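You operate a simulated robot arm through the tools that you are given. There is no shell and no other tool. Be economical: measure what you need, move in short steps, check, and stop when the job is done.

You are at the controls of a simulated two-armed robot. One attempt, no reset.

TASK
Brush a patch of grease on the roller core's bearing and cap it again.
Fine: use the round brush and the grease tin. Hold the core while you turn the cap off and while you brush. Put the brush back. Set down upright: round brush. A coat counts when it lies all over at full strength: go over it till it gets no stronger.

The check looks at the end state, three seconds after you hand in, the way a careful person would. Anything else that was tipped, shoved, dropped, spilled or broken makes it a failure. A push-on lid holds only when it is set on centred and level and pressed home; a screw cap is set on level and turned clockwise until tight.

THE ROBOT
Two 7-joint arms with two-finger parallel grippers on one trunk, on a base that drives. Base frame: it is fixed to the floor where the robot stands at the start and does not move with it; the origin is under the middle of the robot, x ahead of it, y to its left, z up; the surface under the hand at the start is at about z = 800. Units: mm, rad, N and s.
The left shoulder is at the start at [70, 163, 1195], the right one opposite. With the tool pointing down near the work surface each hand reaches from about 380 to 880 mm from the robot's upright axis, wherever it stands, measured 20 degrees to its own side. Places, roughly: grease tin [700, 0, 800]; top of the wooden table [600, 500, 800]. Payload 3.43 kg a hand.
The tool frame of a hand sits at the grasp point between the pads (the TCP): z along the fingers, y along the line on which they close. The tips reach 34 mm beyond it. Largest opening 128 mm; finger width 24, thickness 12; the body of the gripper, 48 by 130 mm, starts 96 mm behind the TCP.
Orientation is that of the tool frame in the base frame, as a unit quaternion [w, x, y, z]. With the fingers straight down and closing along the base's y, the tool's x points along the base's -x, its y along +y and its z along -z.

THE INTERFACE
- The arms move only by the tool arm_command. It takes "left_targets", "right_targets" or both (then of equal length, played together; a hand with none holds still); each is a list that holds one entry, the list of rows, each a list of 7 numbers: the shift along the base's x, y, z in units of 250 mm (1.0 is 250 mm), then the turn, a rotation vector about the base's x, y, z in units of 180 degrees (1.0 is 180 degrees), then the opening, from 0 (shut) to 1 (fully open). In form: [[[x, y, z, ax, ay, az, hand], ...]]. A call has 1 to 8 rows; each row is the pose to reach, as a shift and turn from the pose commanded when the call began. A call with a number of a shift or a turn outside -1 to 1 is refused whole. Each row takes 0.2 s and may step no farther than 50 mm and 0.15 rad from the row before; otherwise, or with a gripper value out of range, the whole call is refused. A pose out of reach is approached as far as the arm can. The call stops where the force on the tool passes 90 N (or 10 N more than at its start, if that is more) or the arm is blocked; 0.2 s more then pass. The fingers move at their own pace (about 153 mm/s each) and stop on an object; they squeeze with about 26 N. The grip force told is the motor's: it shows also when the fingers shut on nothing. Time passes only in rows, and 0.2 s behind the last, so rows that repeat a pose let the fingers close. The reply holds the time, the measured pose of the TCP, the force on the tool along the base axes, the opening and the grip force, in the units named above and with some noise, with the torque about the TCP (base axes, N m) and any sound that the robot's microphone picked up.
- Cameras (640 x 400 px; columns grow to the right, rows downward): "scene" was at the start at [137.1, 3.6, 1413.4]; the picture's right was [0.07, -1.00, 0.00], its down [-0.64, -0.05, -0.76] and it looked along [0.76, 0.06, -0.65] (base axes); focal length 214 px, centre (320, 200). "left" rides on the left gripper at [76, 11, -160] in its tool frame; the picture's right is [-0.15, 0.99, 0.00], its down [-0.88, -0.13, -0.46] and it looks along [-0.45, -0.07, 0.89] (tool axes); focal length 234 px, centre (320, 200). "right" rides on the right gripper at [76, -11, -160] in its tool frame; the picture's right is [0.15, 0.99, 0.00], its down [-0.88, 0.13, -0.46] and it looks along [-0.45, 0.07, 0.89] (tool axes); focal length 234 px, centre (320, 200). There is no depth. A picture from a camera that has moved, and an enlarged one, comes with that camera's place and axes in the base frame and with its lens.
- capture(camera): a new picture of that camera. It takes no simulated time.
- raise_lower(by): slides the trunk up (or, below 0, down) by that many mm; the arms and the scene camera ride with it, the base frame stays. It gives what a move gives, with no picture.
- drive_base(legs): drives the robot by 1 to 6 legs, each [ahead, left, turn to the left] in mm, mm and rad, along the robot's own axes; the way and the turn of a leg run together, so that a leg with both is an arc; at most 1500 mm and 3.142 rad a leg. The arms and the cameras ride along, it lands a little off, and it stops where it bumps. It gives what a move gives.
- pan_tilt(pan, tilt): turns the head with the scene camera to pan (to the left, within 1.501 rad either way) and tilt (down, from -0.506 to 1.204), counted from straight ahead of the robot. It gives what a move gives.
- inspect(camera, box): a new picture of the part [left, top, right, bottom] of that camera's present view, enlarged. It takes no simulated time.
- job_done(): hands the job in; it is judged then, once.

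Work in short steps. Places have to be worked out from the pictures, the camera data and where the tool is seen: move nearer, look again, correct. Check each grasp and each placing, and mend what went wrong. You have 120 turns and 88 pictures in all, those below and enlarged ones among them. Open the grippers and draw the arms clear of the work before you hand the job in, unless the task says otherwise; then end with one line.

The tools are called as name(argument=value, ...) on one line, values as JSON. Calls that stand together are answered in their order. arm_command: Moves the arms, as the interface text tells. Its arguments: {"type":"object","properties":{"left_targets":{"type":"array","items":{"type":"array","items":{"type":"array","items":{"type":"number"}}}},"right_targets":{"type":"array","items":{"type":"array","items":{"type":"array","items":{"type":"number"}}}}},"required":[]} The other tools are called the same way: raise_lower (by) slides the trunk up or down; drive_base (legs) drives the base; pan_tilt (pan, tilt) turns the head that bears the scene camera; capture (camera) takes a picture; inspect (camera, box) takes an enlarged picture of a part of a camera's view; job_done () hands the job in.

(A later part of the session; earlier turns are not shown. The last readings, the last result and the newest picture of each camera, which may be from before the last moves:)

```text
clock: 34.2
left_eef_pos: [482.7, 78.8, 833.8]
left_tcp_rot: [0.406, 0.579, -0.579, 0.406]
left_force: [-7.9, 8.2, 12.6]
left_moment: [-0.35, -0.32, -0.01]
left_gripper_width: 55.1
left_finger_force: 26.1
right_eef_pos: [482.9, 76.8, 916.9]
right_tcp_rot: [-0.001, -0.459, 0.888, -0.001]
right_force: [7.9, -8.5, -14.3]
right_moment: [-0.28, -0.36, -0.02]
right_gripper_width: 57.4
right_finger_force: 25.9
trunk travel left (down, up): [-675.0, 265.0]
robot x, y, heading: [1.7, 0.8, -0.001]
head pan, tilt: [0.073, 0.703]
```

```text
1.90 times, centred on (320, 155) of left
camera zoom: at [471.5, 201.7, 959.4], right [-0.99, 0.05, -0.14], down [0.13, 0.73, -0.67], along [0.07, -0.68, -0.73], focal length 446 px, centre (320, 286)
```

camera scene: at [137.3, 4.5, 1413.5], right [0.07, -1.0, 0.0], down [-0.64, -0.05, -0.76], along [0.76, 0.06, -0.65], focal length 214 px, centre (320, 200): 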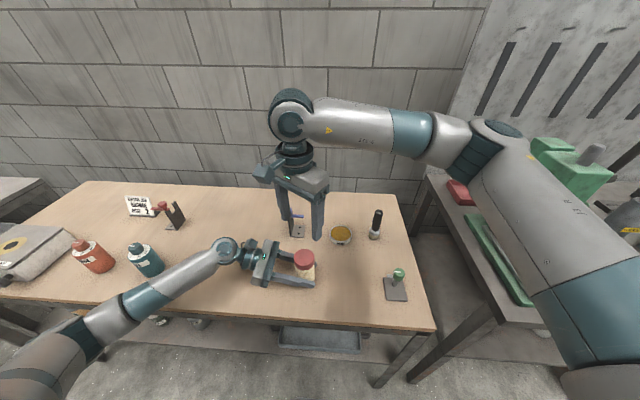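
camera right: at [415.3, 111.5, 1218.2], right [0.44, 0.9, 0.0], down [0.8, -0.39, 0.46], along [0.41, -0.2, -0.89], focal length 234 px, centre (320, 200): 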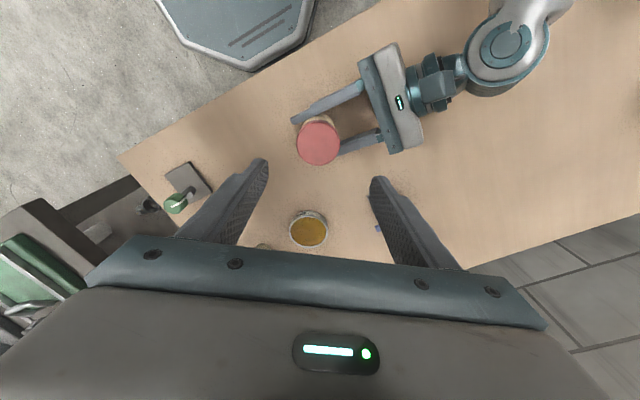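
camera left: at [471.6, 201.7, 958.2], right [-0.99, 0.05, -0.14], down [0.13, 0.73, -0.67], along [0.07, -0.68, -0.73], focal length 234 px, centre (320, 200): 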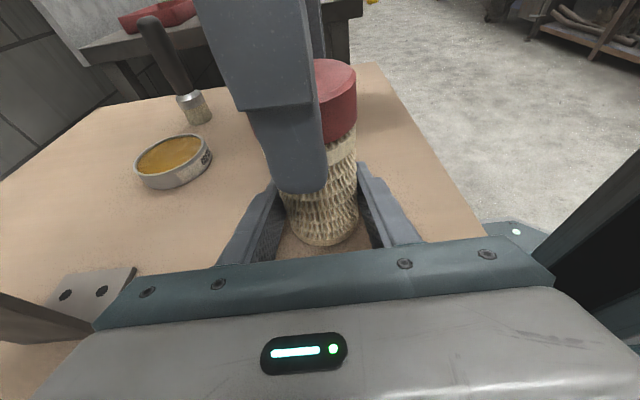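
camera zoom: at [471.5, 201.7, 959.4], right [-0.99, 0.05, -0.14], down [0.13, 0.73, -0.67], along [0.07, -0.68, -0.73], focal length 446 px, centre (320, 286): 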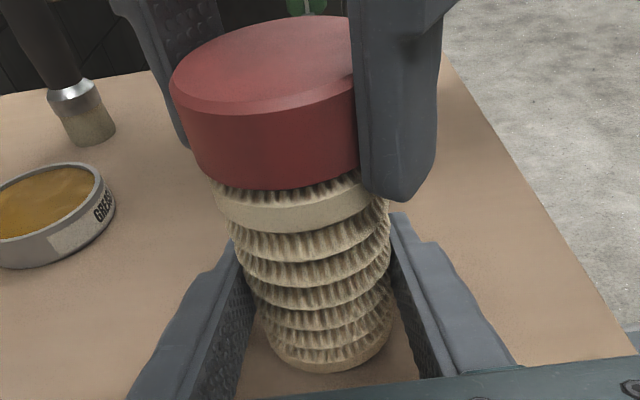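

Still engaged. I relax the lift, rewind, and make another stroke, watching torque and height.

arm_command(right_targets=[[[0, 0, -0.012, 0, 0, 0, 0.58], [0, 0, -0.012, 0, 0, -0.047, 0.58], [0, 0, -0.012, 0, 0, -0.094, 0.58], [0, 0, -0.012, 0, 0, -0.141, 0.58], [0, 0, -0.012, 0, 0, -0.188, 0.58], [0, 0, -0.012, 0, 0, -0.235, 0.58], [0, 0, -0.012, 0, 0, -0.282, 0.58], [0, 0, -0.012, 0, 0, -0.329, 0.58]]])

arm_command(right_targets=[[[0, 0, 0, 0, 0, 0, 0], [0, 0, 0, 0, 0, 0.047, 0], [0, 0, 0, 0, 0, 0.094, 0], [0, 0, 0, 0, 0, 0.141, 0], [0, 0, 0, 0, 0, 0.188, 0]]])

inspect(camera="left", box=[220, 50, 420, 260])

```text
clock: 36.0
left_eef_pos: [483.3, 76.5, 832.7]
left_tcp_rot: [-0.406, -0.579, 0.579, -0.405]
left_force: [1.0, -0.5, -1.7]
left_moment: [0.01, -0.02, 0.03]
left_gripper_width: 55.0
left_finger_force: 26.2
right_eef_pos: [481.5, 78.5, 915.5]
right_tcp_rot: [0.0, 0.042, 0.999, 0.0]
right_force: [-1.1, -0.4, 0.4]
right_moment: [-0.01, -0.02, 0.01]
right_gripper_width: 74.6
right_finger_force: 0.1
trunk travel left (down, up): [-675.0, 265.0]
robot x, y, heading: [-4.7, -0.5, -0.0]
head pan, tilt: [0.073, 0.703]
```

```text
clock: 37.2
left_eef_pos: [482.7, 77.6, 831.6]
left_tcp_rot: [0.404, 0.581, -0.579, 0.406]
left_force: [3.5, 3.9, -3.1]
left_moment: [-0.07, 0.05, 0.62]
left_gripper_width: 54.8
left_finger_force: 26.0
right_eef_pos: [482.3, 77.0, 915.1]
right_tcp_rot: [0.0, -0.253, 0.967, 0.0]
right_force: [-2.5, -4.6, 2.2]
right_moment: [-0.28, 0.16, -0.67]
right_gripper_width: 57.7
right_finger_force: 25.9
trunk travel left (down, up): [-675.0, 265.0]
robot x, y, heading: [-1.2, -1.2, -0.003]
head pan, tilt: [0.073, 0.703]
```

```text
1.90 times, centred on (320, 155) of left
camera zoom: at [471.9, 202.1, 958.0], right [-0.99, 0.05, -0.14], down [0.13, 0.73, -0.67], along [0.07, -0.68, -0.73], focal length 446 px, centre (320, 286)
```

zoom: 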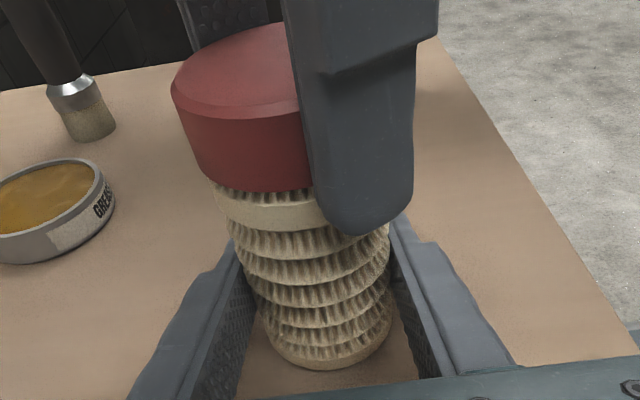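

Torque sits at about 0.67 N·m with no rise, so it looks bound at the thread start. I try about 0.9 rad clockwise to re-seat the thread properly before unscrewing again.

arm_command(right_targets=[[[0, 0, 0, 0, 0, -0.045, 0], [0, 0, 0, 0, 0, -0.09, 0], [0, 0, 0, 0, 0, -0.135, 0], [0, 0, 0, 0, 0, -0.18, 0]]])

arm_command(right_targets=[[[0, 0, 0, 0, 0, -0.045, 0], [0, 0, 0, 0, 0, -0.09, 0], [0, 0, 0, 0, 0, -0.135, 0]]])

inspect(camera="left", box=[220, 50, 420, 260])

```text
clock: 38.2
left_eef_pos: [482.8, 77.5, 832.3]
left_tcp_rot: [0.405, 0.58, -0.579, 0.405]
left_force: [5.2, -0.9, 0.0]
left_moment: [0.09, 0.33, -0.02]
left_gripper_width: 54.4
left_finger_force: 26.4
right_eef_pos: [481.0, 77.8, 915.1]
right_tcp_rot: [-0.001, 0.029, 1.0, 0.0]
right_force: [-6.1, -0.9, -1.5]
right_moment: [-0.12, 0.12, 0.0]
right_gripper_width: 57.7
right_finger_force: 26.2
trunk travel left (down, up): [-675.0, 265.0]
robot x, y, heading: [-1.2, -1.8, 0.003]
head pan, tilt: [0.073, 0.703]
```

```text
clock: 39.0
left_eef_pos: [481.1, 77.4, 832.2]
left_tcp_rot: [0.406, 0.58, -0.579, 0.405]
left_force: [6.8, -5.4, 2.0]
left_moment: [0.44, 0.42, -0.02]
left_gripper_width: 54.6
left_finger_force: 26.7
right_eef_pos: [483.0, 78.8, 914.6]
right_tcp_rot: [-0.001, 0.237, 0.972, 0.0]
right_force: [-7.7, 5.7, -3.4]
right_moment: [0.03, 0.11, 0.05]
right_gripper_width: 57.4
right_finger_force: 26.5
trunk travel left (down, up): [-675.0, 265.0]
robot x, y, heading: [-1.5, 1.0, -0.0]
head pan, tilt: [0.073, 0.703]
```

```text
1.90 times, centred on (320, 155) of left
camera zoom: at [471.7, 201.5, 958.5], right [-0.99, 0.05, -0.14], down [0.13, 0.73, -0.67], along [0.07, -0.68, -0.73], focal length 446 px, centre (320, 286)
```

zoom: 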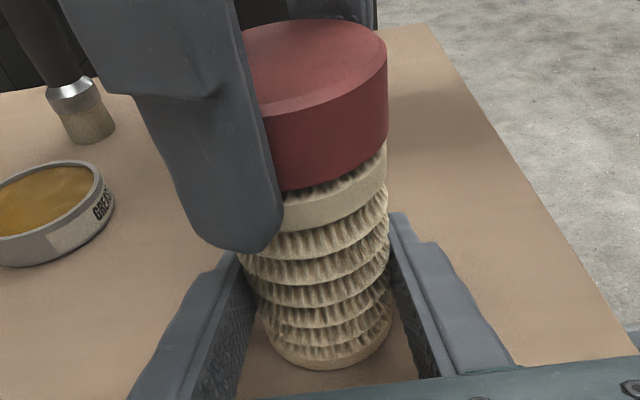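

Clockwise turns freely (torque about 0), so the thread is properly engaged. I relieve the side load, then unscrew again with a small progressive lift and watch.

arm_command(right_targets=[[[-0.008, 0.004, 0, 0, 0, 0, 0], [-0.008, 0.004, 0.0, 0, 0, 0.045, 0], [-0.008, 0.004, 0.002, 0, 0, 0.09, 0], [-0.008, 0.004, 0.004, 0, 0, 0.135, 0]]])

arm_command(right_targets=[[[0, 0, 0.002, 0, 0, 0.045, 0], [0, 0, 0.004, 0, 0, 0.09, 0], [0, 0, 0.006, 0, 0, 0.135, 0]]])

```text
clock: 40.0
left_eef_pos: [482.6, 76.8, 832.3]
left_tcp_rot: [0.406, 0.58, -0.579, 0.405]
left_force: [-9.1, 5.3, 9.1]
left_moment: [-0.51, -0.31, 0.01]
left_gripper_width: 54.6
left_finger_force: 26.4
right_eef_pos: [481.0, 78.0, 916.3]
right_tcp_rot: [0.001, 0.027, 1.0, -0.001]
right_force: [7.7, -4.0, -10.7]
right_moment: [0.14, -0.34, 0.02]
right_gripper_width: 57.5
right_finger_force: 26.3
trunk travel left (down, up): [-675.0, 265.0]
robot x, y, heading: [-6.5, 0.4, 0.001]
head pan, tilt: [0.073, 0.703]
```

```text
clock: 40.8
left_eef_pos: [482.0, 77.3, 833.0]
left_tcp_rot: [-0.406, -0.579, 0.579, -0.405]
left_force: [-13.7, 6.2, 18.6]
left_moment: [-0.35, -0.5, -0.01]
left_gripper_width: 54.7
left_finger_force: 26.2
right_eef_pos: [480.3, 77.5, 917.8]
right_tcp_rot: [0.0, -0.184, 0.983, -0.001]
right_force: [12.7, -6.1, -19.7]
right_moment: [-0.15, -0.56, 0.02]
right_gripper_width: 57.5
right_finger_force: 26.3
trunk travel left (down, up): [-675.0, 265.0]
robot x, y, heading: [0.1, 1.3, -0.002]
head pan, tilt: [0.073, 0.703]
```

Torque is zero while turning and the lift pulls 20 N. I keep this slight upward pull and turn past the point where it bound before, to see if it lets go.

arm_command(right_targets=[[[0.006, -0.002, 0, 0, 0, 0.03, 0], [0.006, -0.002, 0, 0, 0, 0.06, 0], [0.006, -0.002, 0, 0, 0, 0.09, 0], [0.006, -0.002, 0, 0, 0, 0.12, 0], [0.006, -0.002, 0, 0, 0, 0.15, 0]]])

inspect(camera="left", box=[220, 50, 420, 260])

```text
clock: 42.0
left_eef_pos: [482.5, 77.2, 833.3]
left_tcp_rot: [0.405, 0.58, -0.579, 0.405]
left_force: [0.7, 0.1, -1.5]
left_moment: [-0.01, 0.01, -0.01]
left_gripper_width: 54.8
left_finger_force: 26.1
right_eef_pos: [481.9, 78.3, 917.1]
right_tcp_rot: [0.001, -0.41, 0.912, 0.0]
right_force: [0.0, 0.1, -0.2]
right_moment: [0.0, -0.01, 0.01]
right_gripper_width: 57.4
right_finger_force: 25.7
trunk travel left (down, up): [-675.0, 265.0]
robot x, y, heading: [-1.9, -0.9, 0.006]
head pan, tilt: [0.073, 0.703]
```

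```text
1.90 times, centred on (320, 155) of left
camera zoom: at [471.6, 201.7, 958.2], right [-0.99, 0.05, -0.14], down [0.13, 0.73, -0.67], along [0.07, -0.68, -0.73], focal length 446 px, centre (320, 286)
```

zoom: 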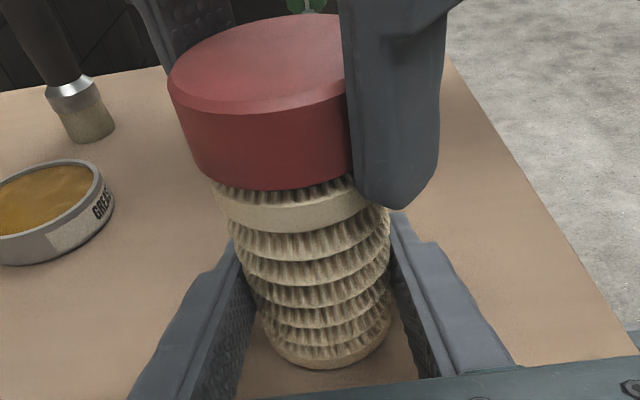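

All forces vanished, so the cap is free. I lift it straight off and carry it toward (510, −60).

arm_command(right_targets=[[[0, 0, 0.06, 0, 0, 0, 0], [0, 0, 0.2, 0, 0, 0, 0], [0, -0.02, 0.34, 0, 0, -0.034, 0], [0.02, -0.16, 0.36, 0, 0, -0.08, 0], [0.05, -0.3, 0.34, 0, 0, -0.125, 0], [0.08, -0.44, 0.28, 0, 0, -0.17, 0], [0.11, -0.54, 0.16, 0, 0, -0.215, 0], [0.112, -0.553, 0.0, 0, 0, -0.26, 0]]])

capture(camera="left")

inspect(camera="scene", box=[260, 190, 420, 290])

```text
clock: 43.8
left_eef_pos: [482.4, 78.1, 831.6]
left_tcp_rot: [0.406, 0.58, -0.578, 0.406]
left_force: [-0.1, 0.1, -1.8]
left_moment: [0.01, 0.01, -0.02]
left_gripper_width: 54.5
left_finger_force: 25.8
right_eef_pos: [510.1, -59.5, 916.8]
right_tcp_rot: [-0.001, -0.012, 1.0, 0.0]
right_force: [-0.5, 0.3, -0.3]
right_moment: [0.0, 0.02, -0.01]
right_gripper_width: 57.6
right_finger_force: 26.2
trunk travel left (down, up): [-675.0, 265.0]
robot x, y, heading: [2.4, 0.0, -0.001]
head pan, tilt: [0.073, 0.703]
```

```text
54 pictures are left
camera left: at [472.0, 201.9, 958.0], right [-0.99, 0.05, -0.14], down [0.13, 0.73, -0.67], along [0.07, -0.68, -0.73], focal length 234 px, centre (320, 200)
```

left: 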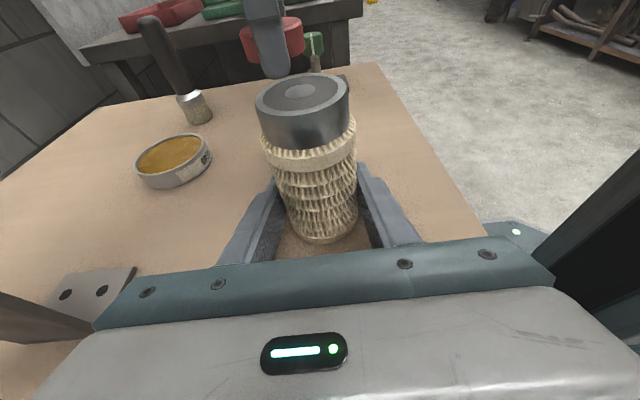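

```text
4.00 times, centred on (340, 240) of scene
camera zoom: at [137.7, 3.8, 1413.5], right [0.07, -1.0, 0.0], down [-0.65, -0.05, -0.76], along [0.76, 0.06, -0.65], focal length 858 px, centre (240, 40)
```

zoom: 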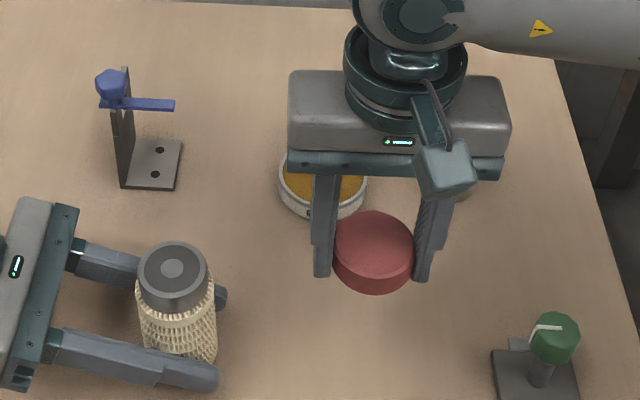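

Cap is in hand, and the dark bearing is exposed. I lower the cap to just above the table at TCP about 838, with tips about 4 mm above.

arm_command(right_targets=[[[0, 0, -0.15, 0, 0, 0.0, 0], [0, 0, -0.25, 0, 0, 0.0, 0], [0, 0, -0.29, 0, 0, 0.0, 0], [0, 0, -0.312, 0, 0, 0.0, 0]]])

inspect(camera="left", box=[210, 0, 370, 120])

```text
clock: 44.8
left_eef_pos: [482.9, 77.9, 831.3]
left_tcp_rot: [0.406, 0.579, -0.579, 0.405]
left_force: [-0.1, -0.7, -1.6]
left_moment: [-0.01, 0.02, -0.02]
left_gripper_width: 54.7
left_finger_force: 25.8
right_eef_pos: [509.5, -59.7, 839.2]
right_tcp_rot: [0.0, -0.012, 1.0, 0.001]
right_force: [0.5, 0.3, -0.8]
right_moment: [-0.03, -0.02, -0.01]
right_gripper_width: 57.3
right_finger_force: 26.4
trunk travel left (down, up): [-675.0, 265.0]
robot x, y, heading: [-1.0, -1.9, -0.003]
head pan, tilt: [0.073, 0.703]
```

```text
3.33 times, centred on (290, 60) of left
camera zoom: at [471.7, 201.7, 958.1], right [-0.99, 0.05, -0.14], down [0.13, 0.73, -0.67], along [0.07, -0.68, -0.73], focal length 781 px, centre (420, 667)
```

zoom: 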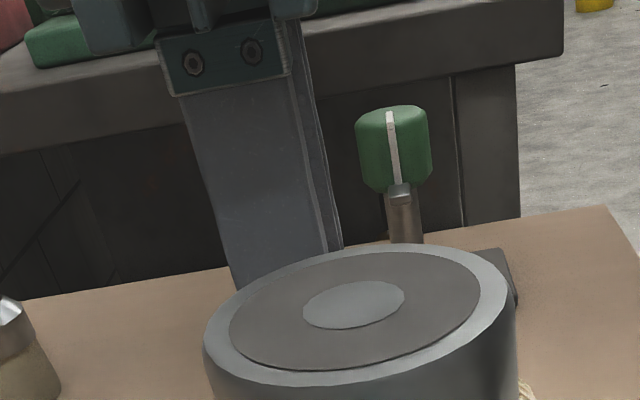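

No contact yet. I ease down a few more mm toward contact.

arm_command(right_targets=[[[0, 0, -0.008, 0, 0, 0.0, 0], [0, 0, -0.014, 0, 0, 0.0, 0], [0, 0, -0.018, 0, 0, 0.0, 0]]])

capture(camera="right")

```text
clock: 45.6
left_eef_pos: [482.6, 78.0, 832.4]
left_tcp_rot: [0.406, 0.58, -0.579, 0.405]
left_force: [-0.2, 0.0, -2.5]
left_moment: [-0.04, 0.02, 0.0]
left_gripper_width: 54.5
left_finger_force: 26.1
right_eef_pos: [509.3, -59.7, 835.3]
right_tcp_rot: [0.0, -0.013, 1.0, 0.0]
right_force: [-0.2, -0.1, 0.1]
right_moment: [0.0, 0.05, 0.03]
right_gripper_width: 57.7
right_finger_force: 25.9
trunk travel left (down, up): [-675.0, 265.0]
robot x, y, heading: [-2.1, -0.4, -0.002]
head pan, tilt: [0.073, 0.703]
```

```text
51 pictures are left
camera right: at [433.7, -74.2, 995.9], right [-0.17, 0.99, 0.0], down [0.88, 0.15, 0.46], along [0.45, 0.08, -0.89], focal length 234 px, centre (320, 200)
```

right: 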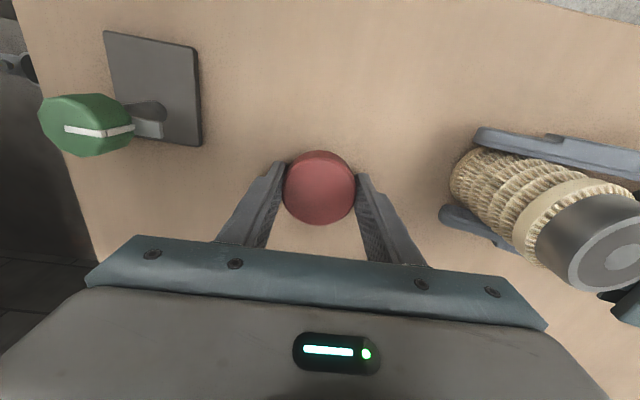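

About 1–2 mm left. I go down 1 mm more, open, and rise straight up.

arm_command(right_targets=[[[0, 0, -0.005, 0, 0, 0.0, 0], [0, 0, -0.005, 0, 0, 0.0, 0.5], [0, 0, -0.005, 0, 0, 0.0, 0.6], [0, 0, 0.1, 0, 0, 0.0, 0.6], [0, 0, 0.28, 0, 0, 0.0, 0.6], [0, 0, 0.46, 0, 0, 0.0, 0.6], [0.06, -0.06, 0.6, 0, 0, 0, 0.6], [0.14, -0.14, 0.7, 0, 0, 0, 0.6]]])

capture(camera="right")

inspect(camera="left", box=[220, 60, 400, 180])

```text
clock: 47.4
left_eef_pos: [481.8, 76.3, 831.8]
left_tcp_rot: [-0.406, -0.58, 0.58, -0.404]
left_force: [-0.4, 1.6, -0.9]
left_moment: [0.01, 0.02, 0.05]
left_gripper_width: 54.8
left_finger_force: 26.0
right_eef_pos: [543.6, -94.4, 1008.3]
right_tcp_rot: [0.0, -0.012, 1.0, 0.0]
right_force: [0.5, -0.5, 0.2]
right_moment: [0.0, -0.02, 0.01]
right_gripper_width: 76.8
right_finger_force: 0.0
trunk travel left (down, up): [-675.0, 265.0]
robot x, y, heading: [0.2, -0.8, -0.002]
head pan, tilt: [0.073, 0.703]
```

```text
50 pictures are left
camera right: at [468.0, -108.8, 1169.6], right [-0.17, 0.99, 0.0], down [0.88, 0.15, 0.46], along [0.45, 0.08, -0.89], focal length 234 px, centre (320, 200)
```

right: 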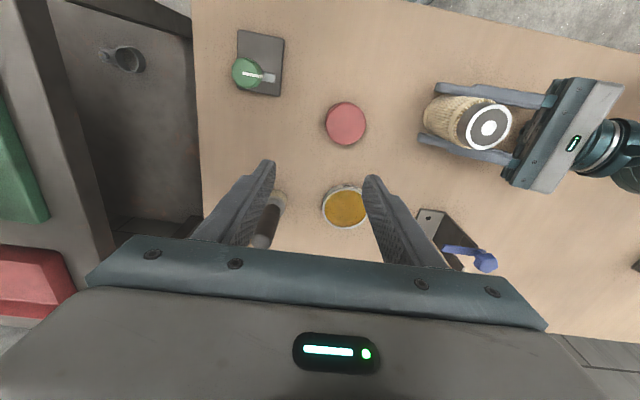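

```text
3.33 times, centred on (310, 120) of left
camera zoom: at [471.5, 201.3, 958.3], right [-0.99, 0.05, -0.14], down [0.13, 0.73, -0.67], along [0.07, -0.68, -0.73], focal length 781 px, centre (353, 467)
```

zoom: 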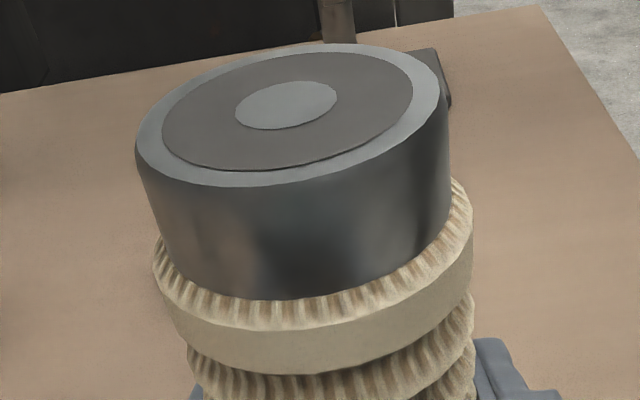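

The cap sits flat at about (514, −62). The bearing face has an annular dark ring, which is the patch to coat. Next I move above the brush to locate it.

arm_command(right_targets=[[[0.12, -0.07, 0.05, 0, 0, 0, 0.6], [0.25, -0.15, 0.1, 0, 0, 0, 0.6], [0.36, -0.222, 0.12, 0, 0, 0.0, 0.6]]])

capture(camera="right")

inspect(camera="scene", box=[300, 190, 420, 270])

```text
clock: 48.2
left_eef_pos: [483.1, 77.0, 832.0]
left_tcp_rot: [0.405, 0.58, -0.579, 0.405]
left_force: [-0.1, 0.2, -1.7]
left_moment: [0.0, 0.0, 0.02]
left_gripper_width: 54.9
left_finger_force: 26.6
right_eef_pos: [635.6, -149.9, 1039.1]
right_tcp_rot: [0.001, -0.014, 1.0, 0.0]
right_force: [0.4, 0.5, -0.5]
right_moment: [0.02, 0.05, 0.0]
right_gripper_width: 76.9
right_finger_force: 0.1
trunk travel left (down, up): [-675.0, 265.0]
robot x, y, heading: [-2.3, 0.5, 0.002]
head pan, tilt: [0.073, 0.703]
```

```text
48 pictures are left
camera right: at [560.0, -164.5, 1199.6], right [-0.17, 0.99, 0.0], down [0.88, 0.15, 0.46], along [0.45, 0.08, -0.89], focal length 234 px, centre (320, 200)
```

right: 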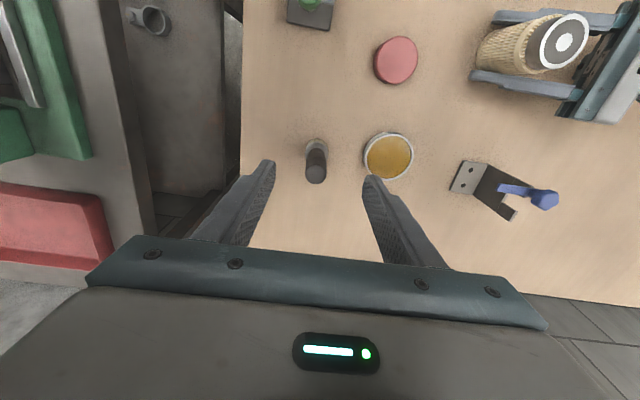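

```text
5.00 times, centred on (360, 230) of scene
camera zoom: at [137.7, 3.2, 1413.4], right [0.07, -1.0, 0.0], down [-0.65, -0.05, -0.76], along [0.76, 0.06, -0.65], focal length 1072 px, centre (120, 50)
```

zoom: 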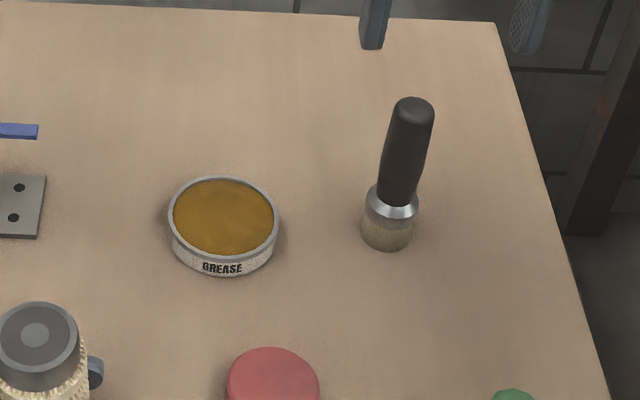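

The brush handle is at (664, −152), z 849–930. I centre over it, descend to z≈894, and close gently.

arm_command(right_targets=[[[0.114, -0.007, -0.05, 0, 0, 0, 0.6], [0.114, -0.007, -0.22, 0, 0, 0, 0.6], [0.114, -0.007, -0.4, 0, 0, 0, 0.6], [0.114, -0.007, -0.52, 0, 0, 0, 0.6], [0.114, -0.007, -0.58, 0, 0, 0, 0.6]]])

capture(camera="right")

```text
clock: 49.4
left_eef_pos: [483.5, 77.1, 832.3]
left_tcp_rot: [0.406, 0.58, -0.579, 0.405]
left_force: [-0.5, -0.2, -1.2]
left_moment: [-0.01, 0.02, 0.01]
left_gripper_width: 54.4
left_finger_force: 26.2
right_eef_pos: [664.9, -153.6, 894.9]
right_tcp_rot: [0.0, -0.012, 1.0, 0.0]
right_force: [-0.5, 0.2, 0.3]
right_moment: [0.01, 0.04, -0.02]
right_gripper_width: 76.9
right_finger_force: 0.2
trunk travel left (down, up): [-675.0, 265.0]
robot x, y, heading: [-1.7, -1.9, 0.003]
head pan, tilt: [0.073, 0.703]
```

```text
46 pictures are left
camera right: at [589.2, -167.8, 1055.6], right [-0.17, 0.99, 0.0], down [0.88, 0.15, 0.46], along [0.45, 0.08, -0.89], focal length 234 px, centre (320, 200)
```

right: 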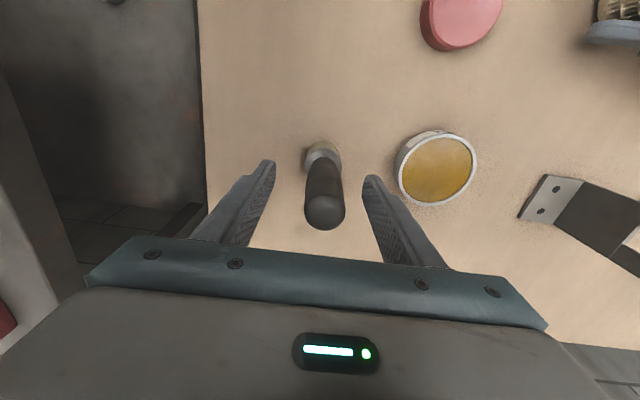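

The handle is well between the fingers. Close and check.

arm_command(right_targets=[[[0, 0.004, 0, 0, 0, 0, 0.35], [0, 0.004, 0, 0, 0, 0, 0.0], [0, 0.004, 0, 0, 0, 0, 0], [0, 0.004, 0, 0, 0, 0, 0]]])

```text
clock: 50.4
left_eef_pos: [482.2, 75.9, 831.0]
left_tcp_rot: [0.405, 0.58, -0.579, 0.405]
left_force: [-0.6, 0.0, -1.3]
left_moment: [-0.01, 0.02, 0.0]
left_gripper_width: 54.8
left_finger_force: 25.7
right_eef_pos: [663.9, -151.3, 895.7]
right_tcp_rot: [-0.001, -0.013, 1.0, 0.0]
right_force: [-0.6, 0.5, 0.6]
right_moment: [-0.01, -0.01, 0.04]
right_gripper_width: 27.8
right_finger_force: 25.8
trunk travel left (down, up): [-675.0, 265.0]
robot x, y, heading: [1.5, 2.0, -0.003]
head pan, tilt: [0.073, 0.703]
```

The brush is held (27.8 mm). Lift 60 mm, move over the tin at (651, −33), and hover.

arm_command(right_targets=[[[0, 0, 0.1, 0, 0, 0, 0], [0, 0, 0.24, 0, 0, 0, 0], [-0.02, 0.16, 0.24, 0, 0, 0, 0], [-0.04, 0.32, 0.24, 0, 0, 0, 0], [-0.052, 0.473, 0.24, 0, 0, 0, 0], [-0.052, 0.473, 0.16, 0, 0, 0, 0]]])

inspect(camera="scene", box=[300, 190, 420, 270])

capture(camera="right")

```text
clock: 51.8
left_eef_pos: [483.1, 76.9, 831.4]
left_tcp_rot: [0.406, 0.58, -0.58, 0.404]
left_force: [-0.4, -0.4, -1.3]
left_moment: [-0.01, -0.01, 0.04]
left_gripper_width: 54.8
left_finger_force: 26.3
right_eef_pos: [650.0, -35.6, 935.0]
right_tcp_rot: [0.0, -0.012, 1.0, 0.0]
right_force: [0.2, 0.2, -1.2]
right_moment: [-0.02, 0.01, -0.06]
right_gripper_width: 27.8
right_finger_force: 25.5
trunk travel left (down, up): [-675.0, 265.0]
robot x, y, heading: [-2.5, -2.2, 0.001]
head pan, tilt: [0.073, 0.703]
```

```text
5.00 times, centred on (360, 230) of scene
camera zoom: at [137.9, 2.2, 1413.4], right [0.07, -1.0, 0.0], down [-0.65, -0.05, -0.76], along [0.76, 0.06, -0.65], focal length 1072 px, centre (120, 50)
```

zoom: 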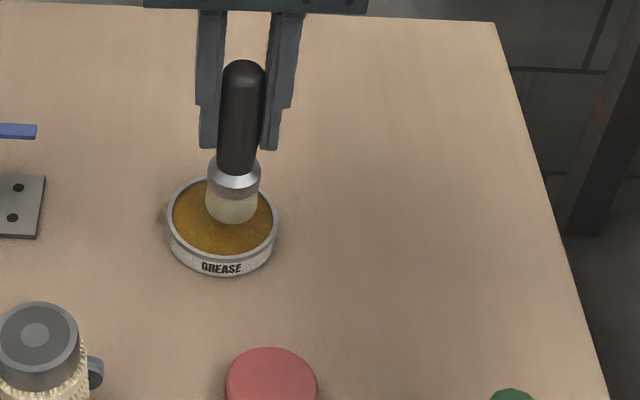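

```text
44 pictures are left
camera right: at [574.1, -50.0, 1095.2], right [-0.17, 0.99, 0.0], down [0.88, 0.15, 0.46], along [0.45, 0.08, -0.89], focal length 234 px, centre (320, 200)
```

right: 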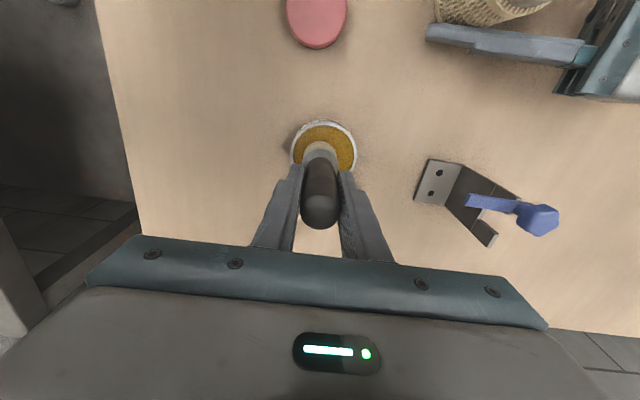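

The brush is over the tin within a few mm, with plenty of slack. I lower slowly until the bristles touch the grease.

arm_command(right_targets=[[[0.004, 0.01, -0.06, 0, 0, 0, 0], [0.004, 0.01, -0.09, 0, 0, 0, 0], [0.004, 0.01, -0.1, 0, 0, 0, 0], [0.004, 0.01, -0.108, 0, 0, 0, 0]]])

inspect(camera="scene", box=[300, 190, 420, 270])

```text
clock: 52.8
left_eef_pos: [481.6, 77.7, 832.6]
left_tcp_rot: [0.405, 0.58, -0.58, 0.405]
left_force: [0.0, -0.5, -1.5]
left_moment: [0.0, 0.0, 0.0]
left_gripper_width: 54.6
left_finger_force: 25.7
right_eef_pos: [649.7, -31.4, 911.0]
right_tcp_rot: [0.002, -0.012, 1.0, 0.001]
right_force: [3.9, -3.3, 21.3]
right_moment: [-0.46, -0.16, 0.05]
right_gripper_width: 28.1
right_finger_force: 26.2
trunk travel left (down, up): [-675.0, 265.0]
robot x, y, heading: [-2.7, -2.1, 0.003]
head pan, tilt: [0.073, 0.703]
```

```text
5.00 times, centred on (360, 230) of scene
camera zoom: at [135.1, 3.4, 1413.8], right [0.07, -1.0, 0.0], down [-0.64, -0.05, -0.76], along [0.76, 0.06, -0.65], focal length 1072 px, centre (120, 50)
```

zoom: 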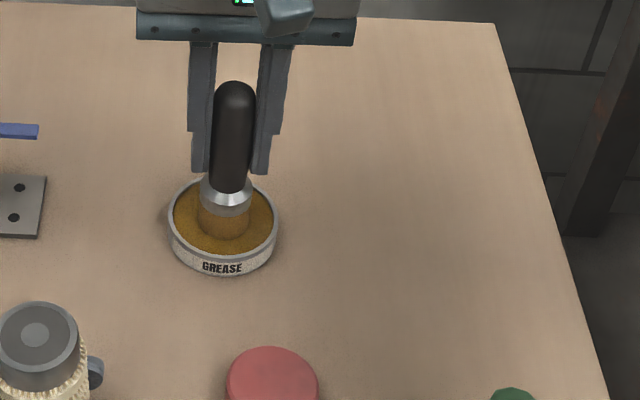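

The bristles are loaded (coloured, 21 N). Lift clear of the tin and carry the brush above the bearing at (482, 77).

arm_command(right_targets=[[[0, 0, 0.05, 0, 0, 0, 0], [0, 0, 0.22, 0, 0, 0, 0], [0, 0, 0.4, 0, 0, 0, 0], [-0.13, 0.085, 0.5, 0, 0, 0, 0], [-0.27, 0.175, 0.55, 0, 0, 0, 0], [-0.41, 0.265, 0.55, 0, 0, 0, 0], [-0.55, 0.355, 0.55, 0, 0, 0, 0], [-0.67, 0.433, 0.51, 0, 0, 0, 0]]])

capture(camera="left")

capture(camera="right")

```text
clock: 54.6
left_eef_pos: [482.0, 78.1, 832.0]
left_tcp_rot: [0.406, 0.58, -0.579, 0.405]
left_force: [0.0, 0.3, -2.0]
left_moment: [-0.03, 0.01, 0.02]
left_gripper_width: 54.8
left_finger_force: 25.7
right_eef_pos: [481.5, 78.9, 1032.4]
right_tcp_rot: [0.0, -0.014, 1.0, 0.0]
right_force: [-1.1, 0.2, -0.4]
right_moment: [-0.04, 0.01, 0.0]
right_gripper_width: 27.7
right_finger_force: 25.7
trunk travel left (down, up): [-675.0, 265.0]
robot x, y, heading: [-1.3, -0.9, -0.002]
head pan, tilt: [0.073, 0.703]
```

```text
42 pictures are left
camera left: at [471.7, 202.3, 958.0], right [-0.99, 0.05, -0.14], down [0.13, 0.73, -0.67], along [0.07, -0.68, -0.73], focal length 234 px, centre (320, 200)
```

left: 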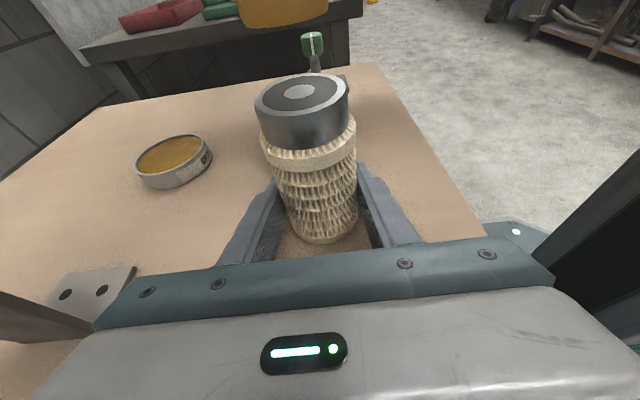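

```text
41 pictures are left
camera right: at [405.6, 65.0, 1194.1], right [-0.17, 0.99, 0.0], down [0.88, 0.15, 0.46], along [0.45, 0.08, -0.89], focal length 234 px, centre (320, 200)
```

right: 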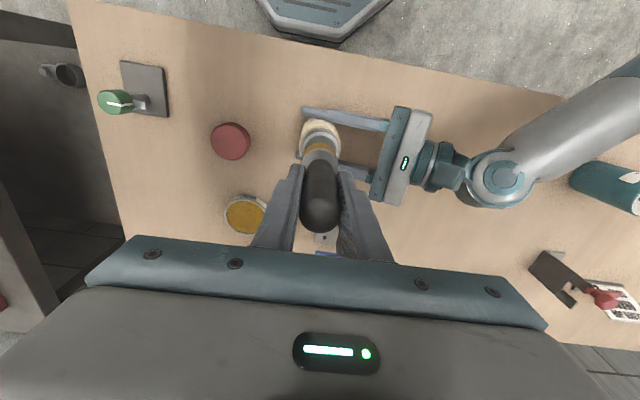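

The brush is above the bearing face (z≈907). I lower gently to contact at the centre.

arm_command(right_targets=[[[0.004, -0.006, -0.07, 0, 0, 0, 0], [0.004, -0.006, -0.1, 0, 0, 0, 0], [0.004, -0.006, -0.112, 0, 0, 0, 0], [0.004, -0.006, -0.12, 0, 0, 0, 0]]])

capture(camera="left")

```text
clock: 55.6
left_eef_pos: [482.8, 76.7, 832.0]
left_tcp_rot: [0.405, 0.58, -0.579, 0.405]
left_force: [-0.4, -0.1, -1.5]
left_moment: [-0.04, 0.02, 0.03]
left_gripper_width: 54.3
left_finger_force: 25.6
right_eef_pos: [483.2, 76.5, 1005.4]
right_tcp_rot: [0.0, -0.011, 1.0, 0.0]
right_force: [-1.4, -0.6, -1.5]
right_moment: [-0.01, 0.02, -0.01]
right_gripper_width: 27.8
right_finger_force: 26.4
trunk travel left (down, up): [-675.0, 265.0]
robot x, y, heading: [-2.1, -1.8, 0.005]
head pan, tilt: [0.073, 0.703]
```

```text
40 pictures are left
camera left: at [471.7, 201.8, 958.1], right [-0.99, 0.05, -0.14], down [0.13, 0.73, -0.67], along [0.07, -0.68, -0.73], focal length 234 px, centre (320, 200)
```

left: 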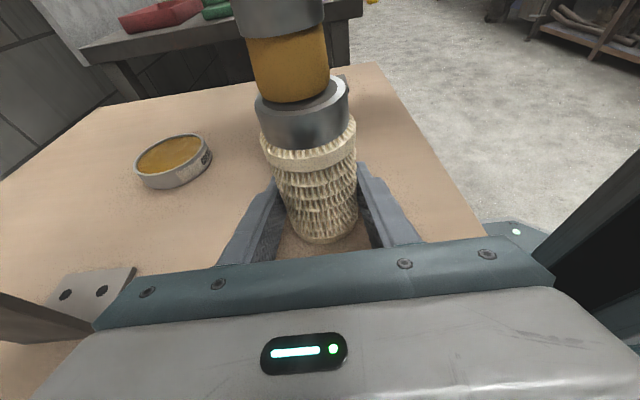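

Not quite touching, and the brush sits about 4 mm too far in +x. I shift −3.5 mm and lower 4 mm.

arm_command(right_targets=[[[-0.014, 0.002, -0.004, 0, 0, 0, 0], [-0.014, 0.002, -0.01, 0, 0, 0, 0], [-0.014, 0.002, -0.016, 0, 0, 0, 0]]])

capture(camera="left")

```text
clock: 56.4
left_eef_pos: [482.2, 78.2, 831.1]
left_tcp_rot: [0.405, 0.581, -0.579, 0.404]
left_force: [2.8, 1.0, -13.9]
left_moment: [0.09, 0.09, 0.03]
left_gripper_width: 54.8
left_finger_force: 25.9
right_eef_pos: [480.2, 77.5, 1002.3]
right_tcp_rot: [0.0, -0.013, 1.0, 0.001]
right_force: [-2.6, -0.3, 12.2]
right_moment: [-0.39, 0.24, -0.03]
right_gripper_width: 27.6
right_finger_force: 25.6
trunk travel left (down, up): [-675.0, 265.0]
robot x, y, heading: [-0.6, -1.6, 0.002]
head pan, tilt: [0.073, 0.703]
```

```text
39 pictures are left
camera left: at [471.6, 201.9, 957.0], right [-0.99, 0.05, -0.13], down [0.13, 0.73, -0.67], along [0.07, -0.68, -0.73], focal length 234 px, centre (320, 200)
```

left: 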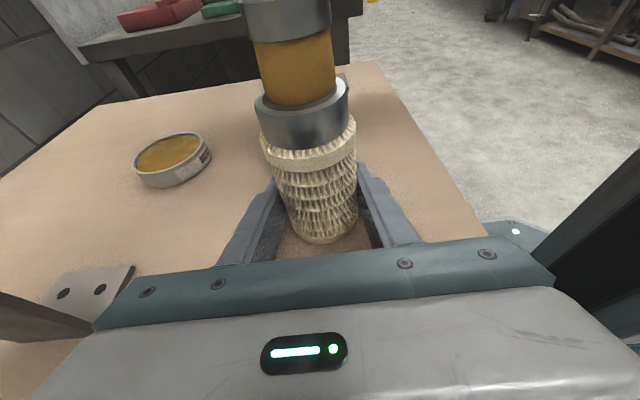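

Contact at 12 N, centred. I brush in small circles of about 6 mm to cover the ring.

arm_command(right_targets=[[[0.024, 0, 0.002, 0, 0, 0, 0], [0.017, 0.017, 0.002, 0, 0, 0, 0], [0, 0.024, 0.002, 0, 0, 0, 0], [-0.017, 0.017, 0.002, 0, 0, 0, 0], [-0.024, 0, 0.002, 0, 0, 0, 0], [-0.017, -0.017, 0.002, 0, 0, 0, 0], [0, -0.024, 0.002, 0, 0, 0, 0], [0.017, -0.017, 0.002, 0, 0, 0, 0]]])

arm_command(right_targets=[[[-0.017, 0.017, 0, 0, 0, 0, 0], [-0.017, 0.017, 0.06, 0, 0, 0, 0], [-0.017, -0.1, 0.2, 0, 0, 0, 0], [0.04, -0.24, 0.22, 0, 0, 0, 0]]])

inspect(camera="left", box=[220, 60, 400, 180])

```text
clock: 58.2
left_eef_pos: [483.5, 77.1, 832.6]
left_tcp_rot: [0.405, 0.58, -0.579, 0.405]
left_force: [0.1, 3.6, -8.0]
left_moment: [0.03, 0.08, 0.07]
left_gripper_width: 54.6
left_finger_force: 26.3
right_eef_pos: [485.7, 72.4, 1002.1]
right_tcp_rot: [-0.001, -0.013, 1.0, -0.001]
right_force: [-1.7, -1.1, 6.8]
right_moment: [-0.37, 0.17, -0.03]
right_gripper_width: 28.0
right_finger_force: 25.4
trunk travel left (down, up): [-675.0, 265.0]
robot x, y, heading: [-0.6, 0.5, 0.001]
head pan, tilt: [0.073, 0.703]
```

```text
clock: 59.2
left_eef_pos: [483.3, 76.4, 832.5]
left_tcp_rot: [0.405, 0.58, -0.579, 0.404]
left_force: [0.4, -0.3, -1.4]
left_moment: [0.02, 0.0, -0.02]
left_gripper_width: 54.3
left_finger_force: 26.6
right_eef_pos: [496.0, 8.2, 1057.1]
right_tcp_rot: [-0.001, -0.014, 1.0, 0.001]
right_force: [0.5, -0.1, -1.2]
right_moment: [0.02, 0.0, -0.03]
right_gripper_width: 28.2
right_finger_force: 25.9
trunk travel left (down, up): [-675.0, 265.0]
robot x, y, heading: [0.4, -2.5, -0.001]
head pan, tilt: [0.073, 0.703]
```

```text
3.33 times, centred on (310, 120) of left
camera zoom: at [472.2, 200.6, 958.1], right [-0.99, 0.05, -0.14], down [0.13, 0.73, -0.67], along [0.07, -0.68, -0.73], focal length 781 px, centre (353, 467)
```

zoom: 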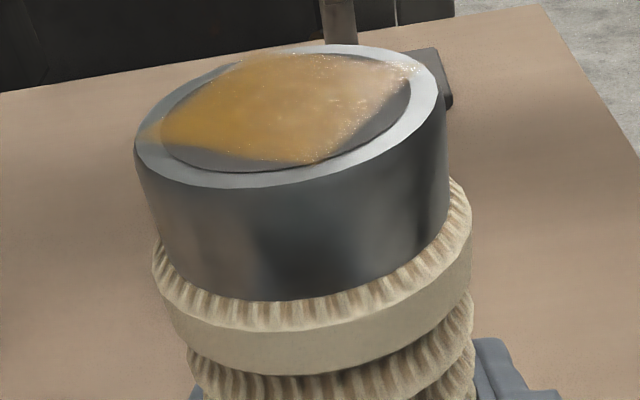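

A square grease patch is forming, weaker on the −x side. I go back for another pass biased to −x with wider strokes.

arm_command(right_targets=[[[-0.03, 0.14, 0, 0, 0, 0, 0], [-0.072, 0.277, -0.12, 0, 0, 0, 0], [-0.072, 0.277, -0.222, 0, 0, 0, 0], [-0.102, 0.277, -0.222, 0, 0, 0, 0], [-0.102, 0.305, -0.222, 0, 0, 0, 0], [-0.072, 0.311, -0.222, 0, 0, 0, 0], [-0.042, 0.3, -0.222, 0, 0, 0, 0], [-0.032, 0.277, -0.222, 0, 0, 0, 0]]])

arm_command(right_targets=[[[0, -0.025, 0, 0, 0, 0, 0], [-0.03, -0.034, 0, 0, 0, 0, 0], [-0.07, -0.03, 0, 0, 0, 0, 0], [-0.08, 0.0, 0, 0, 0, 0, 0], [-0.07, 0.02, 0, 0, 0, 0, 0], [-0.04, 0, 0, 0, 0, 0, 0], [-0.08, 0, 0, 0, 0, 0, 0], [-0.03, 0, 0, 0, 0, 0, 0]]])

arm_command(right_targets=[[[0, 0, 0.06, 0, 0, 0, 0], [0, -0.12, 0.2, 0, 0, 0, 0], [0.04, -0.26, 0.24, 0, 0, 0, 0]]])

inspect(camera="left", box=[220, 60, 400, 180])

```text
clock: 61.0
left_eef_pos: [482.2, 78.6, 832.0]
left_tcp_rot: [0.406, 0.58, -0.58, 0.404]
left_force: [0.4, -0.1, -2.0]
left_moment: [0.05, 0.02, 0.03]
left_gripper_width: 54.6
left_finger_force: 26.2
right_eef_pos: [487.9, 80.5, 1001.5]
right_tcp_rot: [0.0, -0.013, 1.0, 0.0]
right_force: [0.1, 0.3, -0.4]
right_moment: [-0.02, 0.01, 0.0]
right_gripper_width: 27.8
right_finger_force: 26.1
trunk travel left (down, up): [-675.0, 265.0]
robot x, y, heading: [1.5, -0.5, 0.004]
head pan, tilt: [0.073, 0.703]
```

```text
clock: 62.8
left_eef_pos: [483.1, 76.9, 832.6]
left_tcp_rot: [0.406, 0.58, -0.579, 0.405]
left_force: [0.3, 0.6, -3.6]
left_moment: [0.01, 0.05, -0.01]
left_gripper_width: 54.9
left_finger_force: 26.0
right_eef_pos: [480.4, 81.4, 1000.5]
right_tcp_rot: [-0.001, -0.013, 1.0, 0.0]
right_force: [-1.0, 0.7, 1.4]
right_moment: [-0.05, 0.09, 0.01]
right_gripper_width: 27.7
right_finger_force: 25.6
trunk travel left (down, up): [-675.0, 265.0]
robot x, y, heading: [-0.1, 2.6, -0.004]
head pan, tilt: [0.073, 0.703]
```

```text
clock: 63.6
left_eef_pos: [483.6, 75.6, 831.9]
left_tcp_rot: [0.405, 0.581, -0.579, 0.405]
left_force: [0.5, 0.0, -1.0]
left_moment: [0.0, -0.03, 0.01]
left_gripper_width: 54.3
left_finger_force: 25.3
right_eef_pos: [489.4, 12.7, 1061.8]
right_tcp_rot: [-0.001, -0.014, 1.0, 0.0]
right_force: [-0.7, -0.3, 0.0]
right_moment: [0.03, 0.02, 0.02]
right_gripper_width: 27.8
right_finger_force: 25.8
trunk travel left (down, up): [-675.0, 265.0]
robot x, y, heading: [2.0, 1.4, 0.002]
head pan, tilt: [0.073, 0.703]
```

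```text
3.33 times, centred on (310, 120) of left
camera zoom: at [471.9, 200.6, 958.3], right [-0.99, 0.05, -0.14], down [0.13, 0.73, -0.67], along [0.07, -0.68, -0.73], focal length 781 px, centre (353, 467)
```

zoom: 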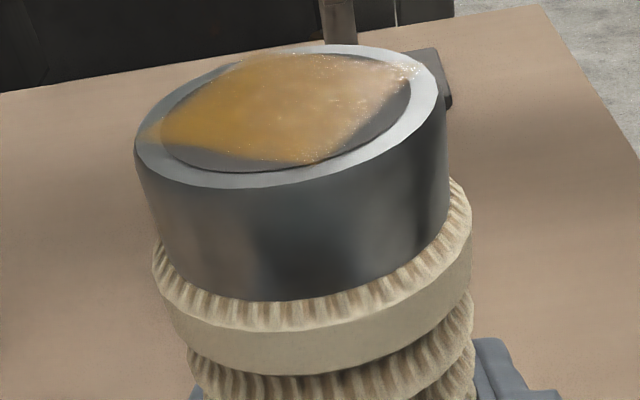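

That pass was barely touching (about 1 N). I redip the brush in the tin and then press a bit more.

arm_command(right_targets=[[[0.16, -0.045, 0, 0, 0, 0, 0], [0.32, -0.09, 0, 0, 0, 0, 0], [0.48, -0.135, 0, 0, 0, 0, 0], [0.64, -0.18, -0.06, 0, 0, 0, 0], [0.642, -0.18, -0.24, 0, 0, 0, 0], [0.642, -0.18, -0.42, 0, 0, 0, 0], [0.642, -0.18, -0.55, 0, 0, 0, 0], [0.642, -0.18, -0.58, 0, 0, 0, 0]]])

arm_command(right_targets=[[[0, 0, -0.01, 0, 0, 0, 0], [0, 0, -0.02, 0, 0, 0, 0], [0.0, 0, -0.024, 0, 0, 0, 0], [0.016, 0, -0.024, 0, 0, 0, 0], [0.0, 0.016, -0.022, 0, 0, 0, 0], [-0.016, 0.0, -0.022, 0, 0, 0, 0], [0, 0, -0.022, 0, 0, 0, 0]]])

inspect(camera="scene", box=[300, 190, 420, 270])

```text
clock: 65.4
left_eef_pos: [480.9, 77.2, 833.1]
left_tcp_rot: [-0.407, -0.579, 0.579, -0.405]
left_force: [-0.4, -0.3, -1.0]
left_moment: [-0.03, 0.0, -0.01]
left_gripper_width: 54.5
left_finger_force: 26.2
right_eef_pos: [650.1, -27.8, 916.1]
right_tcp_rot: [0.0, -0.012, 1.0, 0.0]
right_force: [-0.3, -1.3, -1.2]
right_moment: [0.0, -0.03, 0.0]
right_gripper_width: 27.8
right_finger_force: 26.8
trunk travel left (down, up): [-675.0, 265.0]
robot x, y, heading: [-1.5, -0.9, -0.002]
head pan, tilt: [0.073, 0.703]
```

```text
clock: 67.0
left_eef_pos: [482.9, 77.3, 832.3]
left_tcp_rot: [0.406, 0.58, -0.578, 0.406]
left_force: [0.3, 0.9, -2.2]
left_moment: [0.0, -0.01, 0.0]
left_gripper_width: 54.9
left_finger_force: 25.8
right_eef_pos: [650.1, -28.3, 911.4]
right_tcp_rot: [0.0, -0.012, 1.0, 0.0]
right_force: [-0.5, 0.7, -1.8]
right_moment: [-0.04, 0.01, -0.02]
right_gripper_width: 27.6
right_finger_force: 26.5
trunk travel left (down, up): [-675.0, 265.0]
robot x, y, heading: [-4.4, 3.1, 0.001]
head pan, tilt: [0.073, 0.703]
```

```text
5.00 times, centred on (360, 230) of scene
camera zoom: at [137.6, 4.0, 1413.4], right [0.07, -1.0, 0.0], down [-0.65, -0.05, -0.76], along [0.76, 0.06, -0.65], focal length 1072 px, centre (120, 50)
```

zoom: 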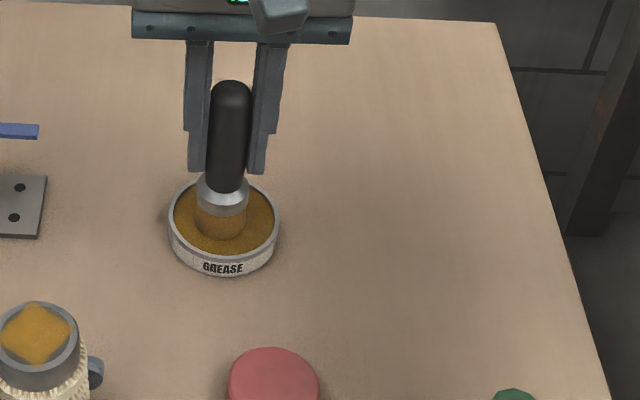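

No contact yet; the brush has slid up slightly in the hand. I lower a few more mm until I feel the grease.

arm_command(right_targets=[[[0, -0.006, -0.006, 0, 0, 0, 0], [0, -0.006, -0.012, 0, 0, 0, 0], [0, -0.006, -0.016, 0, 0, 0, 0]]])

```text
clock: 67.8
left_eef_pos: [483.0, 77.3, 834.3]
left_tcp_rot: [0.405, 0.58, -0.579, 0.406]
left_force: [-0.1, 0.0, -1.1]
left_moment: [-0.02, -0.04, -0.01]
left_gripper_width: 54.6
left_finger_force: 26.2
right_eef_pos: [650.2, -29.1, 910.8]
right_tcp_rot: [0.001, -0.013, 1.0, 0.002]
right_force: [0.7, 1.1, 18.2]
right_moment: [-0.01, 0.03, 0.05]
right_gripper_width: 27.1
right_finger_force: 26.0
trunk travel left (down, up): [-675.0, 265.0]
robot x, y, heading: [-1.4, -3.2, 0.002]
head pan, tilt: [0.073, 0.703]
```

Loaded again (18 N contact). I carry it back to the bearing, hovering just above.

arm_command(right_targets=[[[0, 0, 0.1, 0, 0, 0, 0], [0, 0, 0.28, 0, 0, 0, 0], [0, 0, 0.46, 0, 0, 0, 0], [-0.13, 0.085, 0.56, 0, 0, 0, 0], [-0.27, 0.175, 0.6, 0, 0, 0, 0], [-0.41, 0.265, 0.6, 0, 0, 0, 0], [-0.56, 0.36, 0.58, 0, 0, 0, 0], [-0.68, 0.428, 0.48, 0, 0, 0, 0]]])

arm_command(right_targets=[[[0, 0, -0.08, 0, 0, 0, 0], [0, 0, -0.1, 0, 0, 0, 0], [0, 0, -0.112, 0, 0, 0, 0], [0, 0, -0.12, 0, 0, 0, 0]]])

```text
clock: 69.6
left_eef_pos: [483.3, 77.6, 832.2]
left_tcp_rot: [0.405, 0.58, -0.579, 0.405]
left_force: [0.0, -0.3, -2.0]
left_moment: [0.0, 0.0, 0.02]
left_gripper_width: 54.5
left_finger_force: 26.1
right_eef_pos: [481.6, 75.5, 1027.8]
right_tcp_rot: [0.0, -0.012, 1.0, 0.0]
right_force: [0.3, 0.8, -0.3]
right_moment: [-0.05, 0.01, 0.03]
right_gripper_width: 27.6
right_finger_force: 25.9
trunk travel left (down, up): [-675.0, 265.0]
robot x, y, heading: [2.5, 1.6, 0.007]
head pan, tilt: [0.073, 0.703]
```

```text
clock: 70.6
left_eef_pos: [482.6, 78.4, 828.6]
left_tcp_rot: [0.406, 0.581, -0.579, 0.404]
left_force: [1.2, 0.4, -19.9]
left_moment: [0.22, 0.01, -0.01]
left_gripper_width: 54.5
left_finger_force: 26.4
right_eef_pos: [479.7, 77.5, 998.8]
right_tcp_rot: [0.001, -0.012, 1.0, 0.001]
right_force: [-0.6, -0.2, 16.3]
right_moment: [-0.41, 0.16, -0.04]
right_gripper_width: 27.5
right_finger_force: 26.2
trunk travel left (down, up): [-675.0, 265.0]
robot x, y, heading: [-3.9, 0.2, -0.001]
head pan, tilt: [0.073, 0.703]
```

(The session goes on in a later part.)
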